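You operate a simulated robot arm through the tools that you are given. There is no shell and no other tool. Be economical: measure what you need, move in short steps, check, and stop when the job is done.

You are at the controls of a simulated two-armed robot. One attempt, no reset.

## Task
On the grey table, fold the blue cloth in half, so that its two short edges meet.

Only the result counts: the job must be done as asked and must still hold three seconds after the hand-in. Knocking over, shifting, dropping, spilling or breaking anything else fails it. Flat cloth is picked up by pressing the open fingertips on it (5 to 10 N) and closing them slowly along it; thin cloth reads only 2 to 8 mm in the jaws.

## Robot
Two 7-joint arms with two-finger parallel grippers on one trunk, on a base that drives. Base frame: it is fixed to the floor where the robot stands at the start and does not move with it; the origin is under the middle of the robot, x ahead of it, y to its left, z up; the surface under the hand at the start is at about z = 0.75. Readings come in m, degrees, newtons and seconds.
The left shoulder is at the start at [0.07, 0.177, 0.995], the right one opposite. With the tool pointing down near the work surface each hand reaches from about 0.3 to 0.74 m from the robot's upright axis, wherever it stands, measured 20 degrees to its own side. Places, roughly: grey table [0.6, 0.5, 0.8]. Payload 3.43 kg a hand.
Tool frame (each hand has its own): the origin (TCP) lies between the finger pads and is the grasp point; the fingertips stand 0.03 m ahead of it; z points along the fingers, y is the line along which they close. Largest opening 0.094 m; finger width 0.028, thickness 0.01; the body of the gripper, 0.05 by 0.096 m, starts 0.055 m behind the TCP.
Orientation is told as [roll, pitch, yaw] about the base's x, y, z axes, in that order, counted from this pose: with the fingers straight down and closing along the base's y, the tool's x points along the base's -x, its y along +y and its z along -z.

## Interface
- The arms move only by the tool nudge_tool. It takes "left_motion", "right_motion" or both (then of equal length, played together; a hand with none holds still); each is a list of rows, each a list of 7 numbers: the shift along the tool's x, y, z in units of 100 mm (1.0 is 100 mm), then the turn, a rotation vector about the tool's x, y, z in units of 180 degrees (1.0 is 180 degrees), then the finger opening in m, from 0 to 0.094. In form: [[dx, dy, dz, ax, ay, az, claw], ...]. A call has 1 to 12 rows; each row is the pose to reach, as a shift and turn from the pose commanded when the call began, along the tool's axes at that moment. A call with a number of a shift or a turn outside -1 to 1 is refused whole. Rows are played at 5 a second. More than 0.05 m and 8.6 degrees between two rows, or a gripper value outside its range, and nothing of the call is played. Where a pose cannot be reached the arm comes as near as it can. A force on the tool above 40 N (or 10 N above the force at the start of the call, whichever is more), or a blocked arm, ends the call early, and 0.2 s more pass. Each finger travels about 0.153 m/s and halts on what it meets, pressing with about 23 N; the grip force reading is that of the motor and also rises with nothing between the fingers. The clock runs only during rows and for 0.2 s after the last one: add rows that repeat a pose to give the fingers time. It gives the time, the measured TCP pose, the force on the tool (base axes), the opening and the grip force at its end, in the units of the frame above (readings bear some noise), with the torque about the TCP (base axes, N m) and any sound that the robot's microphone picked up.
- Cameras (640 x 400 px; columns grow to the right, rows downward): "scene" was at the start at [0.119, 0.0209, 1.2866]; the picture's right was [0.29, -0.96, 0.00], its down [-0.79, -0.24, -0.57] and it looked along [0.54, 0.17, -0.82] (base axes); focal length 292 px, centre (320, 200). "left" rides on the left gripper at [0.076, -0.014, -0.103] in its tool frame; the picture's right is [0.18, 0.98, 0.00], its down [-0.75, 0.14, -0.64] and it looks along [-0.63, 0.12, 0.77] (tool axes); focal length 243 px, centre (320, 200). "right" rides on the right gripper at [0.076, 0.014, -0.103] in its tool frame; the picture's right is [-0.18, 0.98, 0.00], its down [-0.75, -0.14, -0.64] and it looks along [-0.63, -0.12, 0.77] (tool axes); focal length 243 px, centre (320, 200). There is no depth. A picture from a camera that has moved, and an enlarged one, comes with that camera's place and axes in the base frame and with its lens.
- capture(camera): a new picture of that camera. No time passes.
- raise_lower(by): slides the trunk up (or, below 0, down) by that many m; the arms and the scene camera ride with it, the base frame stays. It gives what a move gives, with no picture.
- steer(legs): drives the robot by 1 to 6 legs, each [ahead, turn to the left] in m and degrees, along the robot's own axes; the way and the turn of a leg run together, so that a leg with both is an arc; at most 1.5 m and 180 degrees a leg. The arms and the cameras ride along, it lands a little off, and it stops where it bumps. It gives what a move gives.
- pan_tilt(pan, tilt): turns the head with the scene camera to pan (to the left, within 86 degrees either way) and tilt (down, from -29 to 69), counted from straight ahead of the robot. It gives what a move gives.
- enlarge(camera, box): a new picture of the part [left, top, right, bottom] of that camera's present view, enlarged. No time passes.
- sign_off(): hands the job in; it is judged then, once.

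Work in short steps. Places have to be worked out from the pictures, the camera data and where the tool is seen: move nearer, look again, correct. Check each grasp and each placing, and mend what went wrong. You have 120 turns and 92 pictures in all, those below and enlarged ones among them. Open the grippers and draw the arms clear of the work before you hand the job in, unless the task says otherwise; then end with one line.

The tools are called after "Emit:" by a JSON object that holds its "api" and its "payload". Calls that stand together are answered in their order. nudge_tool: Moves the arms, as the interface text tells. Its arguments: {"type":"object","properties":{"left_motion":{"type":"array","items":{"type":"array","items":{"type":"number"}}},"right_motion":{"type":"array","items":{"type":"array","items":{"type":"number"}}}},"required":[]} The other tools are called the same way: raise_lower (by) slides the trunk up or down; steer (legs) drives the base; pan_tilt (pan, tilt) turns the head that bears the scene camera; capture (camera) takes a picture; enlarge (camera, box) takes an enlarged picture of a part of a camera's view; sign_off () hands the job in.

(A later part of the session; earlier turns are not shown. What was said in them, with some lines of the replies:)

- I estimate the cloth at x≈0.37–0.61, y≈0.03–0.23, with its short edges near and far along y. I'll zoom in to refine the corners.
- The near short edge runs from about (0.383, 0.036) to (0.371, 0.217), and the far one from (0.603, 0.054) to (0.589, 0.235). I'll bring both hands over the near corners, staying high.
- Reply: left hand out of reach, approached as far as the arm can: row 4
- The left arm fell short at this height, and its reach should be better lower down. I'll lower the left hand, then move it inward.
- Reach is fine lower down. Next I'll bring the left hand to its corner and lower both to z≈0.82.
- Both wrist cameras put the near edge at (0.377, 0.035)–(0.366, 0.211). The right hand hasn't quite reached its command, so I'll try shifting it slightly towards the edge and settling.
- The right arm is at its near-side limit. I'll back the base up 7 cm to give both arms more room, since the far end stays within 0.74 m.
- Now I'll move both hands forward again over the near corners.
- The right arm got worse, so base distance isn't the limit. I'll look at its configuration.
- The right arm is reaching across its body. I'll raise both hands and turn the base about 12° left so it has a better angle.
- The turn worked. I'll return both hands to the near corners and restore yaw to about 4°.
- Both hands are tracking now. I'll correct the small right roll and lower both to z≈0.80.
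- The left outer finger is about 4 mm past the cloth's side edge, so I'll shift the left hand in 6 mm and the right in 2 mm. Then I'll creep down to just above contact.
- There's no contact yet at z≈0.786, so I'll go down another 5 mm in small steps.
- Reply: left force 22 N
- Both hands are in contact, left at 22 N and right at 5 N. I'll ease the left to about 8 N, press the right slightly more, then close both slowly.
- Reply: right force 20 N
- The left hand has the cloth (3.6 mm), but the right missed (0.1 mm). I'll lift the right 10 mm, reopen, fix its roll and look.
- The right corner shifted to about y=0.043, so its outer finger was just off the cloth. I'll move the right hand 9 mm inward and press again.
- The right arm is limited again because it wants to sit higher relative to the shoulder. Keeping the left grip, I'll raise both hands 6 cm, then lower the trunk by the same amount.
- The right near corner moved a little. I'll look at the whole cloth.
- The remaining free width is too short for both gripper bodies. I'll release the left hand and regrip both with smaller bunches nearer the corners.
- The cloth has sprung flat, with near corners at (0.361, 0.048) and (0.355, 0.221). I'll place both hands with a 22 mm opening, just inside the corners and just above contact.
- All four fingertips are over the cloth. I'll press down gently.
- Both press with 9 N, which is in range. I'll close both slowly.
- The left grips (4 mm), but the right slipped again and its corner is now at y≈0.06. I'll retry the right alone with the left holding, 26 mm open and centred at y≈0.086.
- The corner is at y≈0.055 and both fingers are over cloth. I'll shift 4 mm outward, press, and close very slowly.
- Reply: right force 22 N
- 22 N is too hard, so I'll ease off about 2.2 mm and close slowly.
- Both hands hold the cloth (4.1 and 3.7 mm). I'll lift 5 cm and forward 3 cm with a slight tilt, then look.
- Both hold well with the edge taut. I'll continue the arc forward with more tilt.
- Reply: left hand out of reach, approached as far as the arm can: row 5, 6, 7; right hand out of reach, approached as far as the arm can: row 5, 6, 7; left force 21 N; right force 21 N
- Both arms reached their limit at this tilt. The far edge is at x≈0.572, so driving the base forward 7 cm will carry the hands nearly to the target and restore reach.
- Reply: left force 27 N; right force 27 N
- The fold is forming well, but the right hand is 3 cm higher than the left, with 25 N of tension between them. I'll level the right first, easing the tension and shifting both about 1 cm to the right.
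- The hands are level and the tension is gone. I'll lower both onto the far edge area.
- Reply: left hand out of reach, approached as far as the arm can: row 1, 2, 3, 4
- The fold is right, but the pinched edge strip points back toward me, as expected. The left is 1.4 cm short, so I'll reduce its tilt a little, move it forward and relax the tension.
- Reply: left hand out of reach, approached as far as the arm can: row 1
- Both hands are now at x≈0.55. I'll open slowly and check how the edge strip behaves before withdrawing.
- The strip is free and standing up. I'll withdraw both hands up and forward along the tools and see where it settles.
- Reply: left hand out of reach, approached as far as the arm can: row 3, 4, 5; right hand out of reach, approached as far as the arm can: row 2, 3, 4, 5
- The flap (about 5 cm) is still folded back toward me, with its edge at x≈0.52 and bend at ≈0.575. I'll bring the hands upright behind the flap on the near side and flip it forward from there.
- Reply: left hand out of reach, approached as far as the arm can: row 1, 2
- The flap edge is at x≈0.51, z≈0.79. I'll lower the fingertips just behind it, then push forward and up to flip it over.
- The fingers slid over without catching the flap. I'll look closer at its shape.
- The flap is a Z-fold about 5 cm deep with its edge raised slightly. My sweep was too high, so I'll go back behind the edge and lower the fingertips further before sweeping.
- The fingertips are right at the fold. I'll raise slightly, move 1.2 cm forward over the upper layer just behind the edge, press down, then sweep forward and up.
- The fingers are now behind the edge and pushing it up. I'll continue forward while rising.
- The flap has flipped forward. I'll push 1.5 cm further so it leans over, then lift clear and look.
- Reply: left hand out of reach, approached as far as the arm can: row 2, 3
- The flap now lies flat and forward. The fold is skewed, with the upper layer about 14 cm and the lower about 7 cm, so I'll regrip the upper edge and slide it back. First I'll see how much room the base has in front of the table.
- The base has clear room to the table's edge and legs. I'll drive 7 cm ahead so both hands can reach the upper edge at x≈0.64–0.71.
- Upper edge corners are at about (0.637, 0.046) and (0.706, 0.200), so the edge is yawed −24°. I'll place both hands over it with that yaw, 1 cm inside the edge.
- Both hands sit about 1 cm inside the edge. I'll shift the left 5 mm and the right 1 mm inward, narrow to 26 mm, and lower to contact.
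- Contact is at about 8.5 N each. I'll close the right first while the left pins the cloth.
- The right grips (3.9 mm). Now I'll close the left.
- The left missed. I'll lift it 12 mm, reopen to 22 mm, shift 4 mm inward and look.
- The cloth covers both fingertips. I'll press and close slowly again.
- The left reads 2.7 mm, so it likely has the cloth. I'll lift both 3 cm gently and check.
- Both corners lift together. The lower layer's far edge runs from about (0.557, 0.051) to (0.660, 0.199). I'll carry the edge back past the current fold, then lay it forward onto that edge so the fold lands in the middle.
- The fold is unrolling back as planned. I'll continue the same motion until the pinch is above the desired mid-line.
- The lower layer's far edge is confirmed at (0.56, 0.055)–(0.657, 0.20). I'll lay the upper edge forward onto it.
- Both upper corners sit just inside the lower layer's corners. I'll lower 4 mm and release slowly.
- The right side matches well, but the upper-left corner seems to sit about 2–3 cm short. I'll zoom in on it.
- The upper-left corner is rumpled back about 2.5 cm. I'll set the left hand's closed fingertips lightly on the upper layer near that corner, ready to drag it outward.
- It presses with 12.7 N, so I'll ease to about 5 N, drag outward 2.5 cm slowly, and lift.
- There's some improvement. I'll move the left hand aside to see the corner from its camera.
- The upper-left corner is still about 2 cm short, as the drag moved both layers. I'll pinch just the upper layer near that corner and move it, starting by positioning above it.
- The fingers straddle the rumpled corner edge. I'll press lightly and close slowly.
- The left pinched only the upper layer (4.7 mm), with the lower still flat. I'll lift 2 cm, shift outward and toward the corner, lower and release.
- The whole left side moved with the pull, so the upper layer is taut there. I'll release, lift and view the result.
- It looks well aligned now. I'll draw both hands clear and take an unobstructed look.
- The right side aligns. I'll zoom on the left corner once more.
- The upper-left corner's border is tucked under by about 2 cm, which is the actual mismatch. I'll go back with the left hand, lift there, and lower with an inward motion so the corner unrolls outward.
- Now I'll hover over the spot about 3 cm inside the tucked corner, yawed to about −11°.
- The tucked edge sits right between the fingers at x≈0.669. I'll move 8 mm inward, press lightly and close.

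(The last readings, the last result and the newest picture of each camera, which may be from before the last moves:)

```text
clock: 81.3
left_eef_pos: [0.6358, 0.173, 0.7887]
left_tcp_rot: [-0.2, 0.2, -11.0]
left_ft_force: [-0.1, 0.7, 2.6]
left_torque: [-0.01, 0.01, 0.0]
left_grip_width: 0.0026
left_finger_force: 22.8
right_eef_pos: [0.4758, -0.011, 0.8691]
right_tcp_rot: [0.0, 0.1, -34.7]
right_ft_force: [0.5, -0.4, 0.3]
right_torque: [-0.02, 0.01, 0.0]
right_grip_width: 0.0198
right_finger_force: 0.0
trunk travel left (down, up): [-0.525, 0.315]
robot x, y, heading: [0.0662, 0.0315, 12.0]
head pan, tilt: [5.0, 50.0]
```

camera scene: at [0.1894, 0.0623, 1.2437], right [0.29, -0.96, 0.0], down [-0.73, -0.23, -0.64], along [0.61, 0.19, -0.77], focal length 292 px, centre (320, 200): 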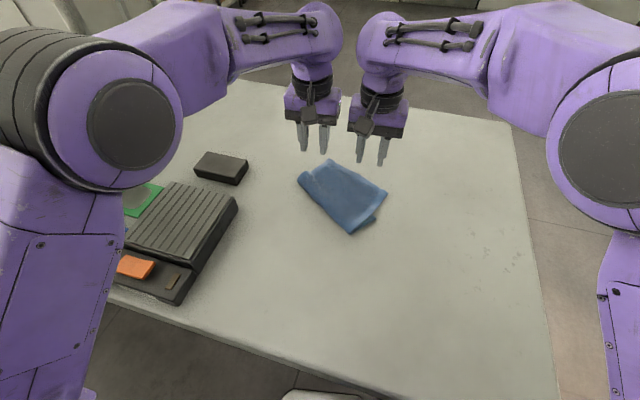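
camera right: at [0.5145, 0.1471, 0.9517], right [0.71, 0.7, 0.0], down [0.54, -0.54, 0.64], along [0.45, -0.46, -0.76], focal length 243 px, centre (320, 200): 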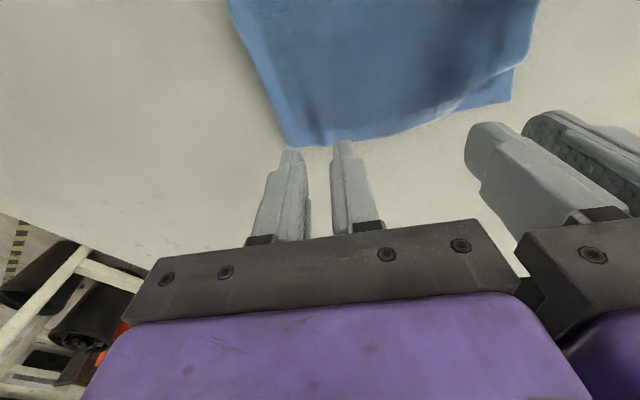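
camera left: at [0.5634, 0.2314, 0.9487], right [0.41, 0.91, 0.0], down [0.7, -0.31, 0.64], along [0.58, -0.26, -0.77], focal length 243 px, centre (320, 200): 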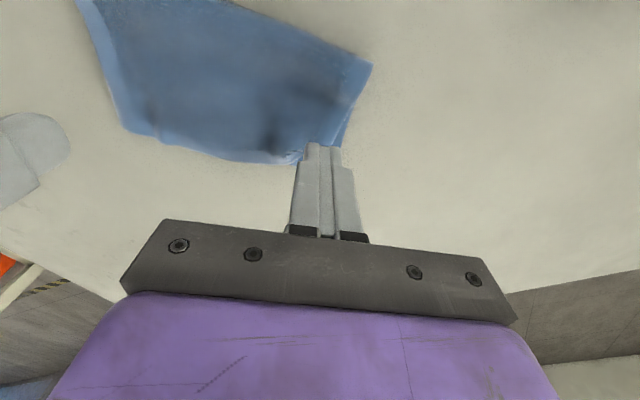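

It's gripped (2.6 mm). I'll lift 4.5 cm and check whether the corner swings free.

Emit:
{"api": "nudge_tool", "payload": {"left_motion": [[0.05, 0, -0.15, 0, 0, 0, 0], [0.05, 0, -0.3, 0, 0, 0, 0], [0.05, 0, -0.45, 0, 0, 0, 0], [0.05, 0, -0.45, 0, 0, 0, 0], [0.05, 0, -0.45, 0, 0, 0, 0]]}}

Emit:
{"api": "enlarge", "payload": {"camera": "scene", "box": [280, 110, 420, 230]}}

Emit:
{"api": "enlarge", "payload": {"camera": "left", "box": [180, 40, 480, 240]}}

```text
clock: 82.5
left_eef_pos: [0.6311, 0.1737, 0.8319]
left_tcp_rot: [-0.2, 0.0, -11.0]
left_ft_force: [0.1, -0.3, 0.8]
left_torque: [-0.02, 0.01, 0.0]
left_grip_width: 0.0023
left_finger_force: 22.9
right_eef_pos: [0.4775, -0.0106, 0.8692]
right_tcp_rot: [0.0, -0.1, -34.7]
right_ft_force: [-1.0, -0.4, 0.0]
right_torque: [-0.03, 0.05, -0.02]
right_grip_width: 0.0199
right_finger_force: 0.1
trunk travel left (down, up): [-0.525, 0.315]
robot x, y, heading: [0.0663, 0.0277, 12.2]
head pan, tilt: [5.0, 50.0]
```

```text
3.33 times, centred on (350, 170) of scene
camera zoom: at [0.1897, 0.0624, 1.2438], right [0.29, -0.96, 0.0], down [-0.73, -0.23, -0.64], along [0.61, 0.19, -0.77], focal length 972 px, centre (220, 300)
```

zoom: 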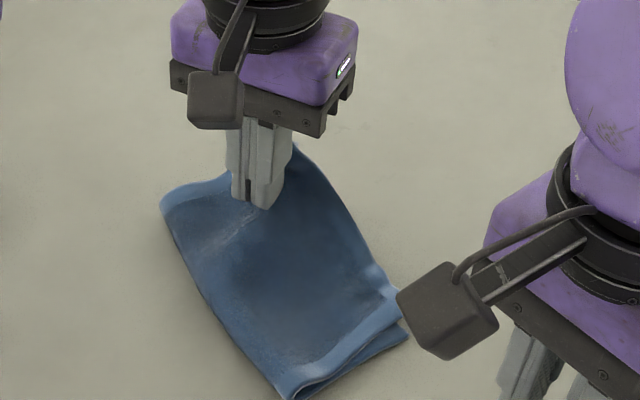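

```text
2.00 times, centred on (330, 140) of left
camera zoom: at [0.5533, 0.1749, 0.9351], right [0.01, 1.0, 0.0], down [0.77, 0.0, 0.64], along [0.64, -0.01, -0.77], focal length 485 px, centre (300, 320)
```

zoom: 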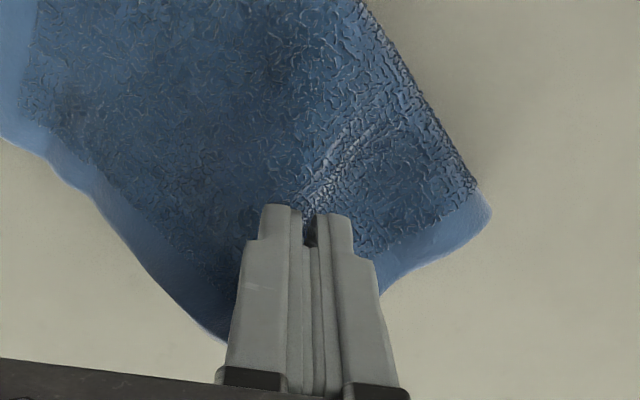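

The corner has swung free and points outward again. I'll lower it, slightly overshooting outward and ending with a small inward motion, then release.

Emit:
{"api": "nudge_tool", "payload": {"left_motion": [[-0.12, 0.0, 0.05, 0, 0, 0, 0], [-0.22, 0.0, 0.17, 0, 0, 0, 0], [-0.22, 0.0, 0.27, 0, 0, 0, 0], [-0.18, 0.0, 0.36, 0, 0, 0, 0], [-0.14, 0.0, 0.42, 0, 0, 0, 0], [-0.14, 0.0, 0.42, 0, 0, 0, 0.004], [-0.14, 0.0, 0.42, 0, 0, 0, 0.012], [-0.14, 0.0, 0.42, 0, 0, 0, 0.02], [-0.14, 0.0, 0.2, 0, 0, 0, 0.02], [-0.14, 0.0, -0.1, 0, 0, 0, 0.02], [0.2, 0.1, -0.3, 0, 0, 0, 0.02], [0.5, 0.4, -0.4, 0, 0, 0, 0.02]]}}

Emit:
{"api": "enlarge", "payload": {"camera": "scene", "box": [280, 110, 420, 230]}}

```text
clock: 85.2
left_eef_pos: [0.5863, 0.2233, 0.8754]
left_tcp_rot: [-0.2, 0.1, -11.1]
left_ft_force: [0.0, -0.3, 0.1]
left_torque: [0.0, 0.02, -0.02]
left_grip_width: 0.0202
left_finger_force: 0.0
right_eef_pos: [0.4767, -0.0093, 0.8684]
right_tcp_rot: [-0.1, 0.0, -34.8]
right_ft_force: [0.5, 0.5, 0.2]
right_torque: [0.0, 0.0, 0.01]
right_grip_width: 0.02
right_finger_force: 0.0
trunk travel left (down, up): [-0.525, 0.315]
robot x, y, heading: [0.0679, 0.0309, 12.1]
head pan, tilt: [5.0, 50.0]
```

```text
3.33 times, centred on (350, 170) of scene
camera zoom: at [0.1892, 0.0638, 1.2437], right [0.3, -0.96, 0.0], down [-0.73, -0.23, -0.64], along [0.61, 0.19, -0.77], focal length 972 px, centre (220, 300)
```

zoom: 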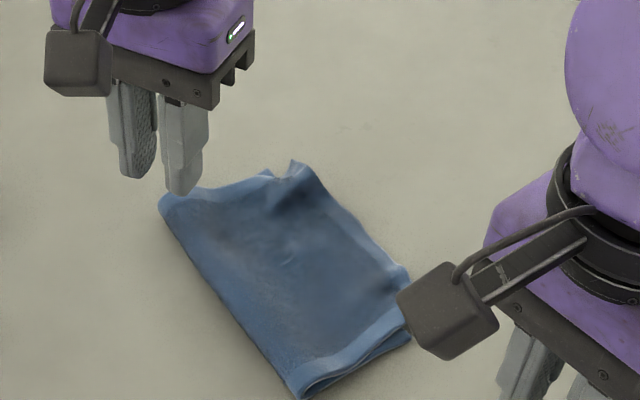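

The corner is out now, lying by the lower corner with a small ridge. I'll clear the left hand and zoom in.

Emit:
{"api": "nudge_tool", "payload": {"left_motion": [[0.2, 0.3, -0.1, 0, 0, 0, 0.02], [0.3, 0.6, -0.1, 0, 0, 0, 0.02], [0.4, 0.9, -0.1, 0, 0, 0, 0.02]], "right_motion": [[0.2, -0.2, -0.1, 0, 0, 0, 0.02], [0.3, -0.4, -0.1, 0, 0, 0, 0.02], [0.4, -0.6, -0.1, 0, 0, 0, 0.02]]}}

Emit:
{"api": "enlarge", "payload": {"camera": "scene", "box": [308, 145, 408, 235]}}

```text
clock: 86.0
left_eef_pos: [0.5661, 0.3197, 0.8816]
left_tcp_rot: [-0.2, 0.0, -11.1]
left_ft_force: [0.9, -0.6, 0.3]
left_torque: [-0.02, -0.02, -0.05]
left_grip_width: 0.0202
left_finger_force: 0.0
right_eef_pos: [0.4095, -0.0396, 0.8789]
right_tcp_rot: [0.0, 0.1, -34.9]
right_ft_force: [0.8, -0.1, -0.3]
right_torque: [0.01, 0.0, -0.01]
right_grip_width: 0.0198
right_finger_force: 0.1
trunk travel left (down, up): [-0.525, 0.315]
robot x, y, heading: [0.067, 0.0316, 12.6]
head pan, tilt: [5.0, 50.0]
```

```text
4.44 times, centred on (358, 190) of scene
camera zoom: at [0.1888, 0.0624, 1.2439], right [0.29, -0.96, 0.0], down [-0.73, -0.23, -0.64], along [0.61, 0.19, -0.77], focal length 1296 px, centre (151, 244)
```

zoom: 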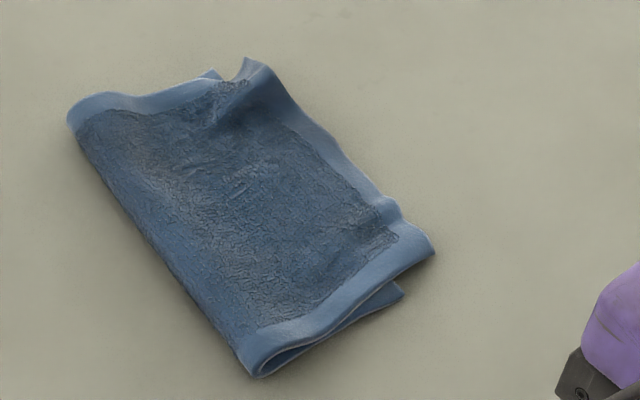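

The upper layer overhangs about 2 cm at the right corner, and the left corner has a small ridge. I'll bring the right hand back to pinch the overhanging right corner and pull it in line.

Emit:
{"api": "nudge_tool", "payload": {"right_motion": [[-0.12, 0.25, 0, 0, 0, 0, 0.022], [-0.25, 0.5, 0, 0, 0, 0, 0.022], [-0.37, 0.75, 0, 0, 0, 0, 0.022], [-0.5, 0.99, 0, 0, 0, 0, 0.022]]}}

Emit:
{"api": "nudge_tool", "payload": {"right_motion": [[-0.12, 0.25, 0, 0, 0, 0, 0.022], [-0.25, 0.5, 0, 0, 0, 0, 0.022], [-0.37, 0.75, 0, 0, 0, 0, 0.022], [-0.494, 0.99, 0.2, 0, 0, 0, 0.022], [-0.494, 0.99, 0.5, 0, 0, 0, 0.022], [-0.494, 0.99, 0.76, 0, 0, 0, 0.022]]}}

Emit:
{"api": "capture", "payload": {"camera": "right"}}

```text
clock: 87.0
left_eef_pos: [0.568, 0.3204, 0.8804]
left_tcp_rot: [-0.2, 0.1, -11.0]
left_ft_force: [0.1, 0.1, 0.6]
left_torque: [0.0, 0.0, -0.01]
left_grip_width: 0.0199
left_finger_force: 0.1
right_eef_pos: [0.5066, 0.016, 0.8788]
right_tcp_rot: [-0.1, -0.1, -34.6]
right_ft_force: [0.2, 0.3, -0.3]
right_torque: [-0.02, -0.01, 0.01]
right_grip_width: 0.022
right_finger_force: 0.0
trunk travel left (down, up): [-0.525, 0.315]
robot x, y, heading: [0.0651, 0.0268, 12.2]
head pan, tilt: [5.0, 50.0]
```

```text
clock: 88.3
left_eef_pos: [0.5666, 0.3209, 0.8823]
left_tcp_rot: [-0.3, 0.1, -10.9]
left_ft_force: [0.3, 0.4, 0.1]
left_torque: [0.01, -0.02, 0.03]
left_grip_width: 0.0199
left_finger_force: 0.1
right_eef_pos: [0.6032, 0.0701, 0.8047]
right_tcp_rot: [-0.2, 0.0, -34.7]
right_ft_force: [0.4, -0.8, 0.6]
right_torque: [-0.02, 0.01, 0.0]
right_grip_width: 0.0218
right_finger_force: 0.1
trunk travel left (down, up): [-0.525, 0.315]
robot x, y, heading: [0.0697, 0.0316, 12.2]
head pan, tilt: [5.0, 50.0]
```

```text
3 pictures are left
camera right: at [0.5477, 0.1256, 0.9057], right [0.71, 0.7, 0.0], down [0.54, -0.54, 0.64], along [0.45, -0.46, -0.77], focal length 243 px, centre (320, 200)
```

right: 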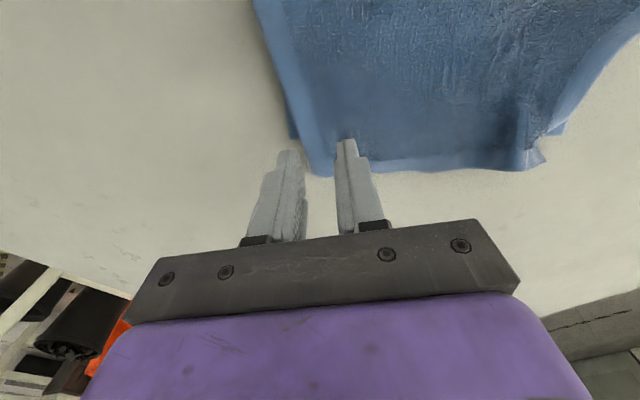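

The upper edge overhangs the lower by about 2–2.5 cm along its whole length. I'll pinch it at mid-edge, where only the upper layer lies on bare table, then lift and shift it back.

Emit:
{"api": "nudge_tool", "payload": {"right_motion": [[0, 0, -0.2, 0, 0, 0.01, 0.026], [-0.08, 0.34, -0.2, 0, 0, 0.025, 0.026], [-0.153, 0.672, -0.2, 0, 0, 0.035, 0.026], [-0.153, 0.672, 0.05, 0, 0, 0.035, 0.026], [-0.153, 0.672, 0.16, 0, 0, 0.035, 0.026], [-0.153, 0.672, 0.2, 0, 0, 0.035, 0.026], [-0.153, 0.672, 0.222, 0, 0, 0.035, 0.026], [-0.153, 0.672, 0.222, 0, 0, 0.035, 0.026]]}}

```text
clock: 90.2
left_eef_pos: [0.5669, 0.3199, 0.8836]
left_tcp_rot: [-0.1, 0.1, -11.0]
left_ft_force: [-0.1, 0.0, -1.4]
left_torque: [0.0, -0.04, -0.02]
left_grip_width: 0.0201
left_finger_force: 0.1
right_eef_pos: [0.6531, 0.1156, 0.7831]
right_tcp_rot: [0.4, -0.2, -41.2]
right_ft_force: [6.1, 2.2, 28.6]
right_torque: [0.34, -0.01, -0.03]
right_grip_width: 0.0256
right_finger_force: 0.2
trunk travel left (down, up): [-0.525, 0.315]
robot x, y, heading: [0.0643, 0.0304, 12.3]
head pan, tilt: [5.0, 50.0]
```

It presses with 28 N, so I'll ease by about 3.3 mm and close slowly.

Emit:
{"api": "nudge_tool", "payload": {"right_motion": [[0, 0, -0.033, 0, 0, 0, 0.026], [0, 0, -0.033, 0, 0, 0, 0.024], [0, 0, -0.033, 0, 0, 0, 0.022], [0, 0, -0.033, 0, 0, 0, 0.019], [0, 0, -0.033, 0, 0, 0, 0.016], [0, 0, -0.033, 0, 0, 0, 0.013], [0, 0, -0.033, 0, 0, 0, 0.01], [0, 0, -0.033, 0, 0, 0, 0.007], [0, 0, -0.033, 0, 0, 0, 0.004], [0, 0, -0.033, 0, 0, 0, 0.001], [0, 0, -0.033, 0, 0, 0, 0.0], [0, 0, -0.033, 0, 0, 0, 0.0]]}}

```text
clock: 92.8
left_eef_pos: [0.5663, 0.3199, 0.8825]
left_tcp_rot: [-0.1, 0.0, -11.0]
left_ft_force: [0.5, 0.2, -0.1]
left_torque: [-0.05, -0.01, 0.04]
left_grip_width: 0.02
left_finger_force: 0.1
right_eef_pos: [0.6533, 0.1151, 0.7842]
right_tcp_rot: [0.0, -0.1, -41.1]
right_ft_force: [-0.4, 1.8, 13.0]
right_torque: [0.13, 0.08, -0.02]
right_grip_width: 0.0066
right_finger_force: 22.7
trunk travel left (down, up): [-0.525, 0.315]
robot x, y, heading: [0.0666, 0.0281, 12.3]
head pan, tilt: [5.0, 50.0]
```

It's gripped (6.6 mm). I'll lift, carry it back a bit past target, and lay it forward so the edge ends about 2.3 cm back.

Emit:
{"api": "nudge_tool", "payload": {"right_motion": [[0.0, 0, -0.15, 0, 0, 0, 0], [0.05, 0, -0.32, 0, 0, 0, 0], [0.2, 0, -0.47, 0, 0, 0, 0], [0.38, 0, -0.52, 0, 0, 0, 0], [0.5, 0, -0.5, 0, 0, 0, 0], [0.45, 0, -0.38, 0, 0, 0, 0], [0.36, 0, -0.24, 0, 0, 0, 0], [0.28, 0, -0.13, 0, 0, 0, 0], [0.23, 0, -0.06, 0, 0, 0, 0], [0.23, 0, -0.06, 0, 0, 0, 0]]}}

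Emit:
{"api": "enlarge", "payload": {"camera": "scene", "box": [288, 125, 408, 235]}}

```text
clock: 95.0
left_eef_pos: [0.568, 0.3206, 0.8812]
left_tcp_rot: [-0.2, 0.1, -11.1]
left_ft_force: [-0.4, 0.5, -0.1]
left_torque: [-0.01, 0.01, 0.0]
left_grip_width: 0.0201
left_finger_force: 0.0
right_eef_pos: [0.637, 0.1268, 0.7914]
right_tcp_rot: [0.1, 0.3, -41.5]
right_ft_force: [-0.5, 0.4, -0.2]
right_torque: [0.02, 0.0, -0.03]
right_grip_width: 0.0064
right_finger_force: 23.3
trunk travel left (down, up): [-0.525, 0.315]
robot x, y, heading: [0.0682, 0.0277, 12.0]
head pan, tilt: [5.0, 50.0]
```

```text
3.64 times, centred on (348, 180) of scene
camera zoom: at [0.1898, 0.0626, 1.2437], right [0.29, -0.96, 0.0], down [-0.73, -0.23, -0.64], along [0.61, 0.19, -0.77], focal length 1060 px, centre (218, 273)
```

zoom: 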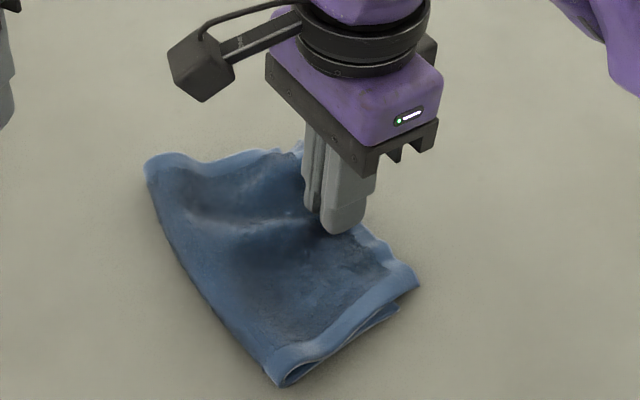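

The middle and left line up now, but the right corner still overhangs by about 2 cm. I'll release here and move to the right corner.

Emit:
{"api": "nudge_tool", "payload": {"right_motion": [[0, 0, 0.03, 0, 0, 0, 0.0], [0, 0, 0.03, 0, 0, 0, 0.006], [0, 0, 0.03, 0, 0, 0, 0.016], [0, 0, 0.0, 0, 0, 0, 0.022], [0, 0, -0.3, 0, 0, 0, 0.024], [-0.03, -0.2, -0.35, 0, 0, 0, 0.024], [-0.064, -0.388, -0.3, 0, 0, 0, 0.024], [-0.064, -0.388, -0.05, 0, 0, 0, 0.024]]}}

Emit:
{"api": "capture", "payload": {"camera": "right"}}

```text
clock: 96.8
left_eef_pos: [0.5688, 0.3201, 0.8814]
left_tcp_rot: [-0.1, 0.2, -11.0]
left_ft_force: [-0.1, -0.6, 0.1]
left_torque: [0.02, 0.0, -0.02]
left_grip_width: 0.0201
left_finger_force: 0.0
right_eef_pos: [0.616, 0.0971, 0.7973]
right_tcp_rot: [0.4, 0.5, -41.2]
right_ft_force: [-0.4, -0.2, -0.1]
right_torque: [0.0, -0.01, 0.01]
right_grip_width: 0.0238
right_finger_force: 0.1
trunk travel left (down, up): [-0.525, 0.315]
robot x, y, heading: [0.0689, 0.0255, 12.1]
head pan, tilt: [5.0, 50.0]
```

```text
1 pictures are left
camera right: at [0.5682, 0.1566, 0.9002], right [0.79, 0.62, 0.0], down [0.47, -0.61, 0.64], along [0.4, -0.5, -0.77], focal length 243 px, centre (320, 200)
```

right: 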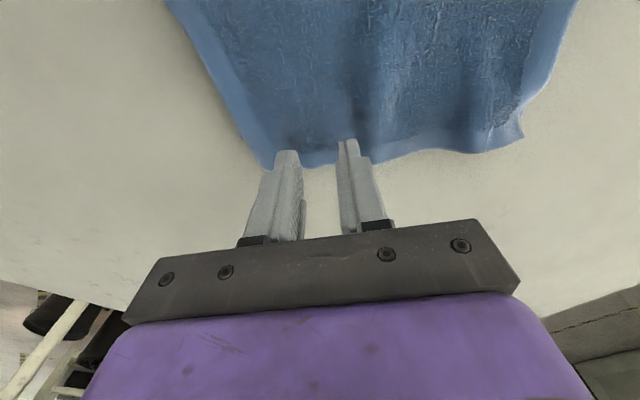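

Both corners now lie over the lower corners to within about 1–1.5 cm, and the upper edge is nearly straight. I'll withdraw both hands clear and check with the last picture.

Emit:
{"api": "nudge_tool", "payload": {"left_motion": [[0, 0, -0.1, 0, 0, 0, 0.03], [0, 0.1, -0.1, 0, 0, 0, 0.05], [0, 0.1, -0.1, 0, 0, 0, 0.05], [0, 0.1, -0.1, 0, 0, 0, 0.05], [0, 0.1, -0.1, 0, 0, 0, 0.05], [0, 0.1, -0.1, 0, 0, 0, 0.05]], "right_motion": [[0, 0, -0.25, 0, 0, 0, 0.024], [0, 0, -0.6, 0, 0, 0, 0.024], [0, -0.3, -0.7, 0, 0, 0, 0.03], [0, -0.6, -0.7, 0, 0, 0, 0.03], [0.2, -0.9, -0.7, 0, 0, 0, 0.03], [0.4, -1.0, -0.7, 0, 0, 0, 0.03]]}}

Emit:
{"api": "enlarge", "payload": {"camera": "scene", "box": [288, 135, 408, 235]}}

```text
clock: 98.2
left_eef_pos: [0.5689, 0.33, 0.8912]
left_tcp_rot: [-0.2, 0.0, -11.0]
left_ft_force: [0.2, 0.1, 0.4]
left_torque: [0.02, 0.01, -0.01]
left_grip_width: 0.0498
left_finger_force: 0.1
right_eef_pos: [0.5206, 0.0487, 0.8648]
right_tcp_rot: [0.0, 0.1, -41.1]
right_ft_force: [-0.1, 0.4, 0.6]
right_torque: [-0.01, -0.01, -0.01]
right_grip_width: 0.03
right_finger_force: 0.0
trunk travel left (down, up): [-0.525, 0.315]
robot x, y, heading: [0.0708, 0.0307, 12.4]
head pan, tilt: [5.0, 50.0]
```

```text
4.00 times, centred on (348, 185) of scene
camera zoom: at [0.1896, 0.0628, 1.2437], right [0.29, -0.96, 0.0], down [-0.73, -0.23, -0.64], along [0.61, 0.19, -0.77], focal length 1166 px, centre (208, 260)
```

zoom: 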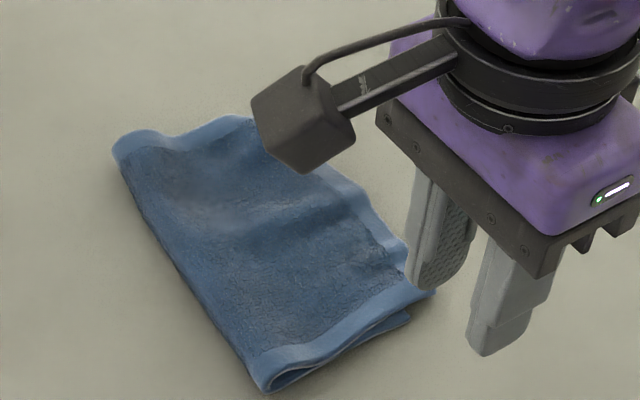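

The short edges meet within about 1–2 cm and the fold lies flat. I'll draw the right hand further away and hand in.

Emit:
{"api": "nudge_tool", "payload": {"right_motion": [[0.2, -0.2, -0.1, 0, 0, 0, 0.05], [0.4, -0.5, -0.1, 0, 0, 0, 0.05], [0.5, -0.8, -0.1, 0, 0, 0, 0.05], [0.5, -0.8, -0.1, 0, 0, 0, 0.05]]}}

Emit:
{"api": "sign_off", "payload": {}}

```text
clock: 99.2
left_eef_pos: [0.5701, 0.3303, 0.8914]
left_tcp_rot: [-0.1, 0.1, -10.9]
left_ft_force: [-0.1, -0.6, -0.6]
left_torque: [0.01, -0.04, 0.04]
left_grip_width: 0.0499
left_finger_force: 0.2
right_eef_pos: [0.4299, 0.0209, 0.8741]
right_tcp_rot: [-0.1, 0.0, -40.9]
right_ft_force: [-0.4, 0.2, -1.0]
right_torque: [0.0, -0.02, 0.0]
right_grip_width: 0.05
right_finger_force: 0.2
trunk travel left (down, up): [-0.525, 0.315]
robot x, y, heading: [0.0659, 0.0277, 12.2]
head pan, tilt: [5.0, 50.0]
```

```text
The job is handed in.
```

I folded the blue cloth in half and handed it in: its short edges meet to within about 1 cm on the left and 2 cm on the right, where the top layer slightly overhangs, and it now lies turned about 40° and a few centimetres from where it started.
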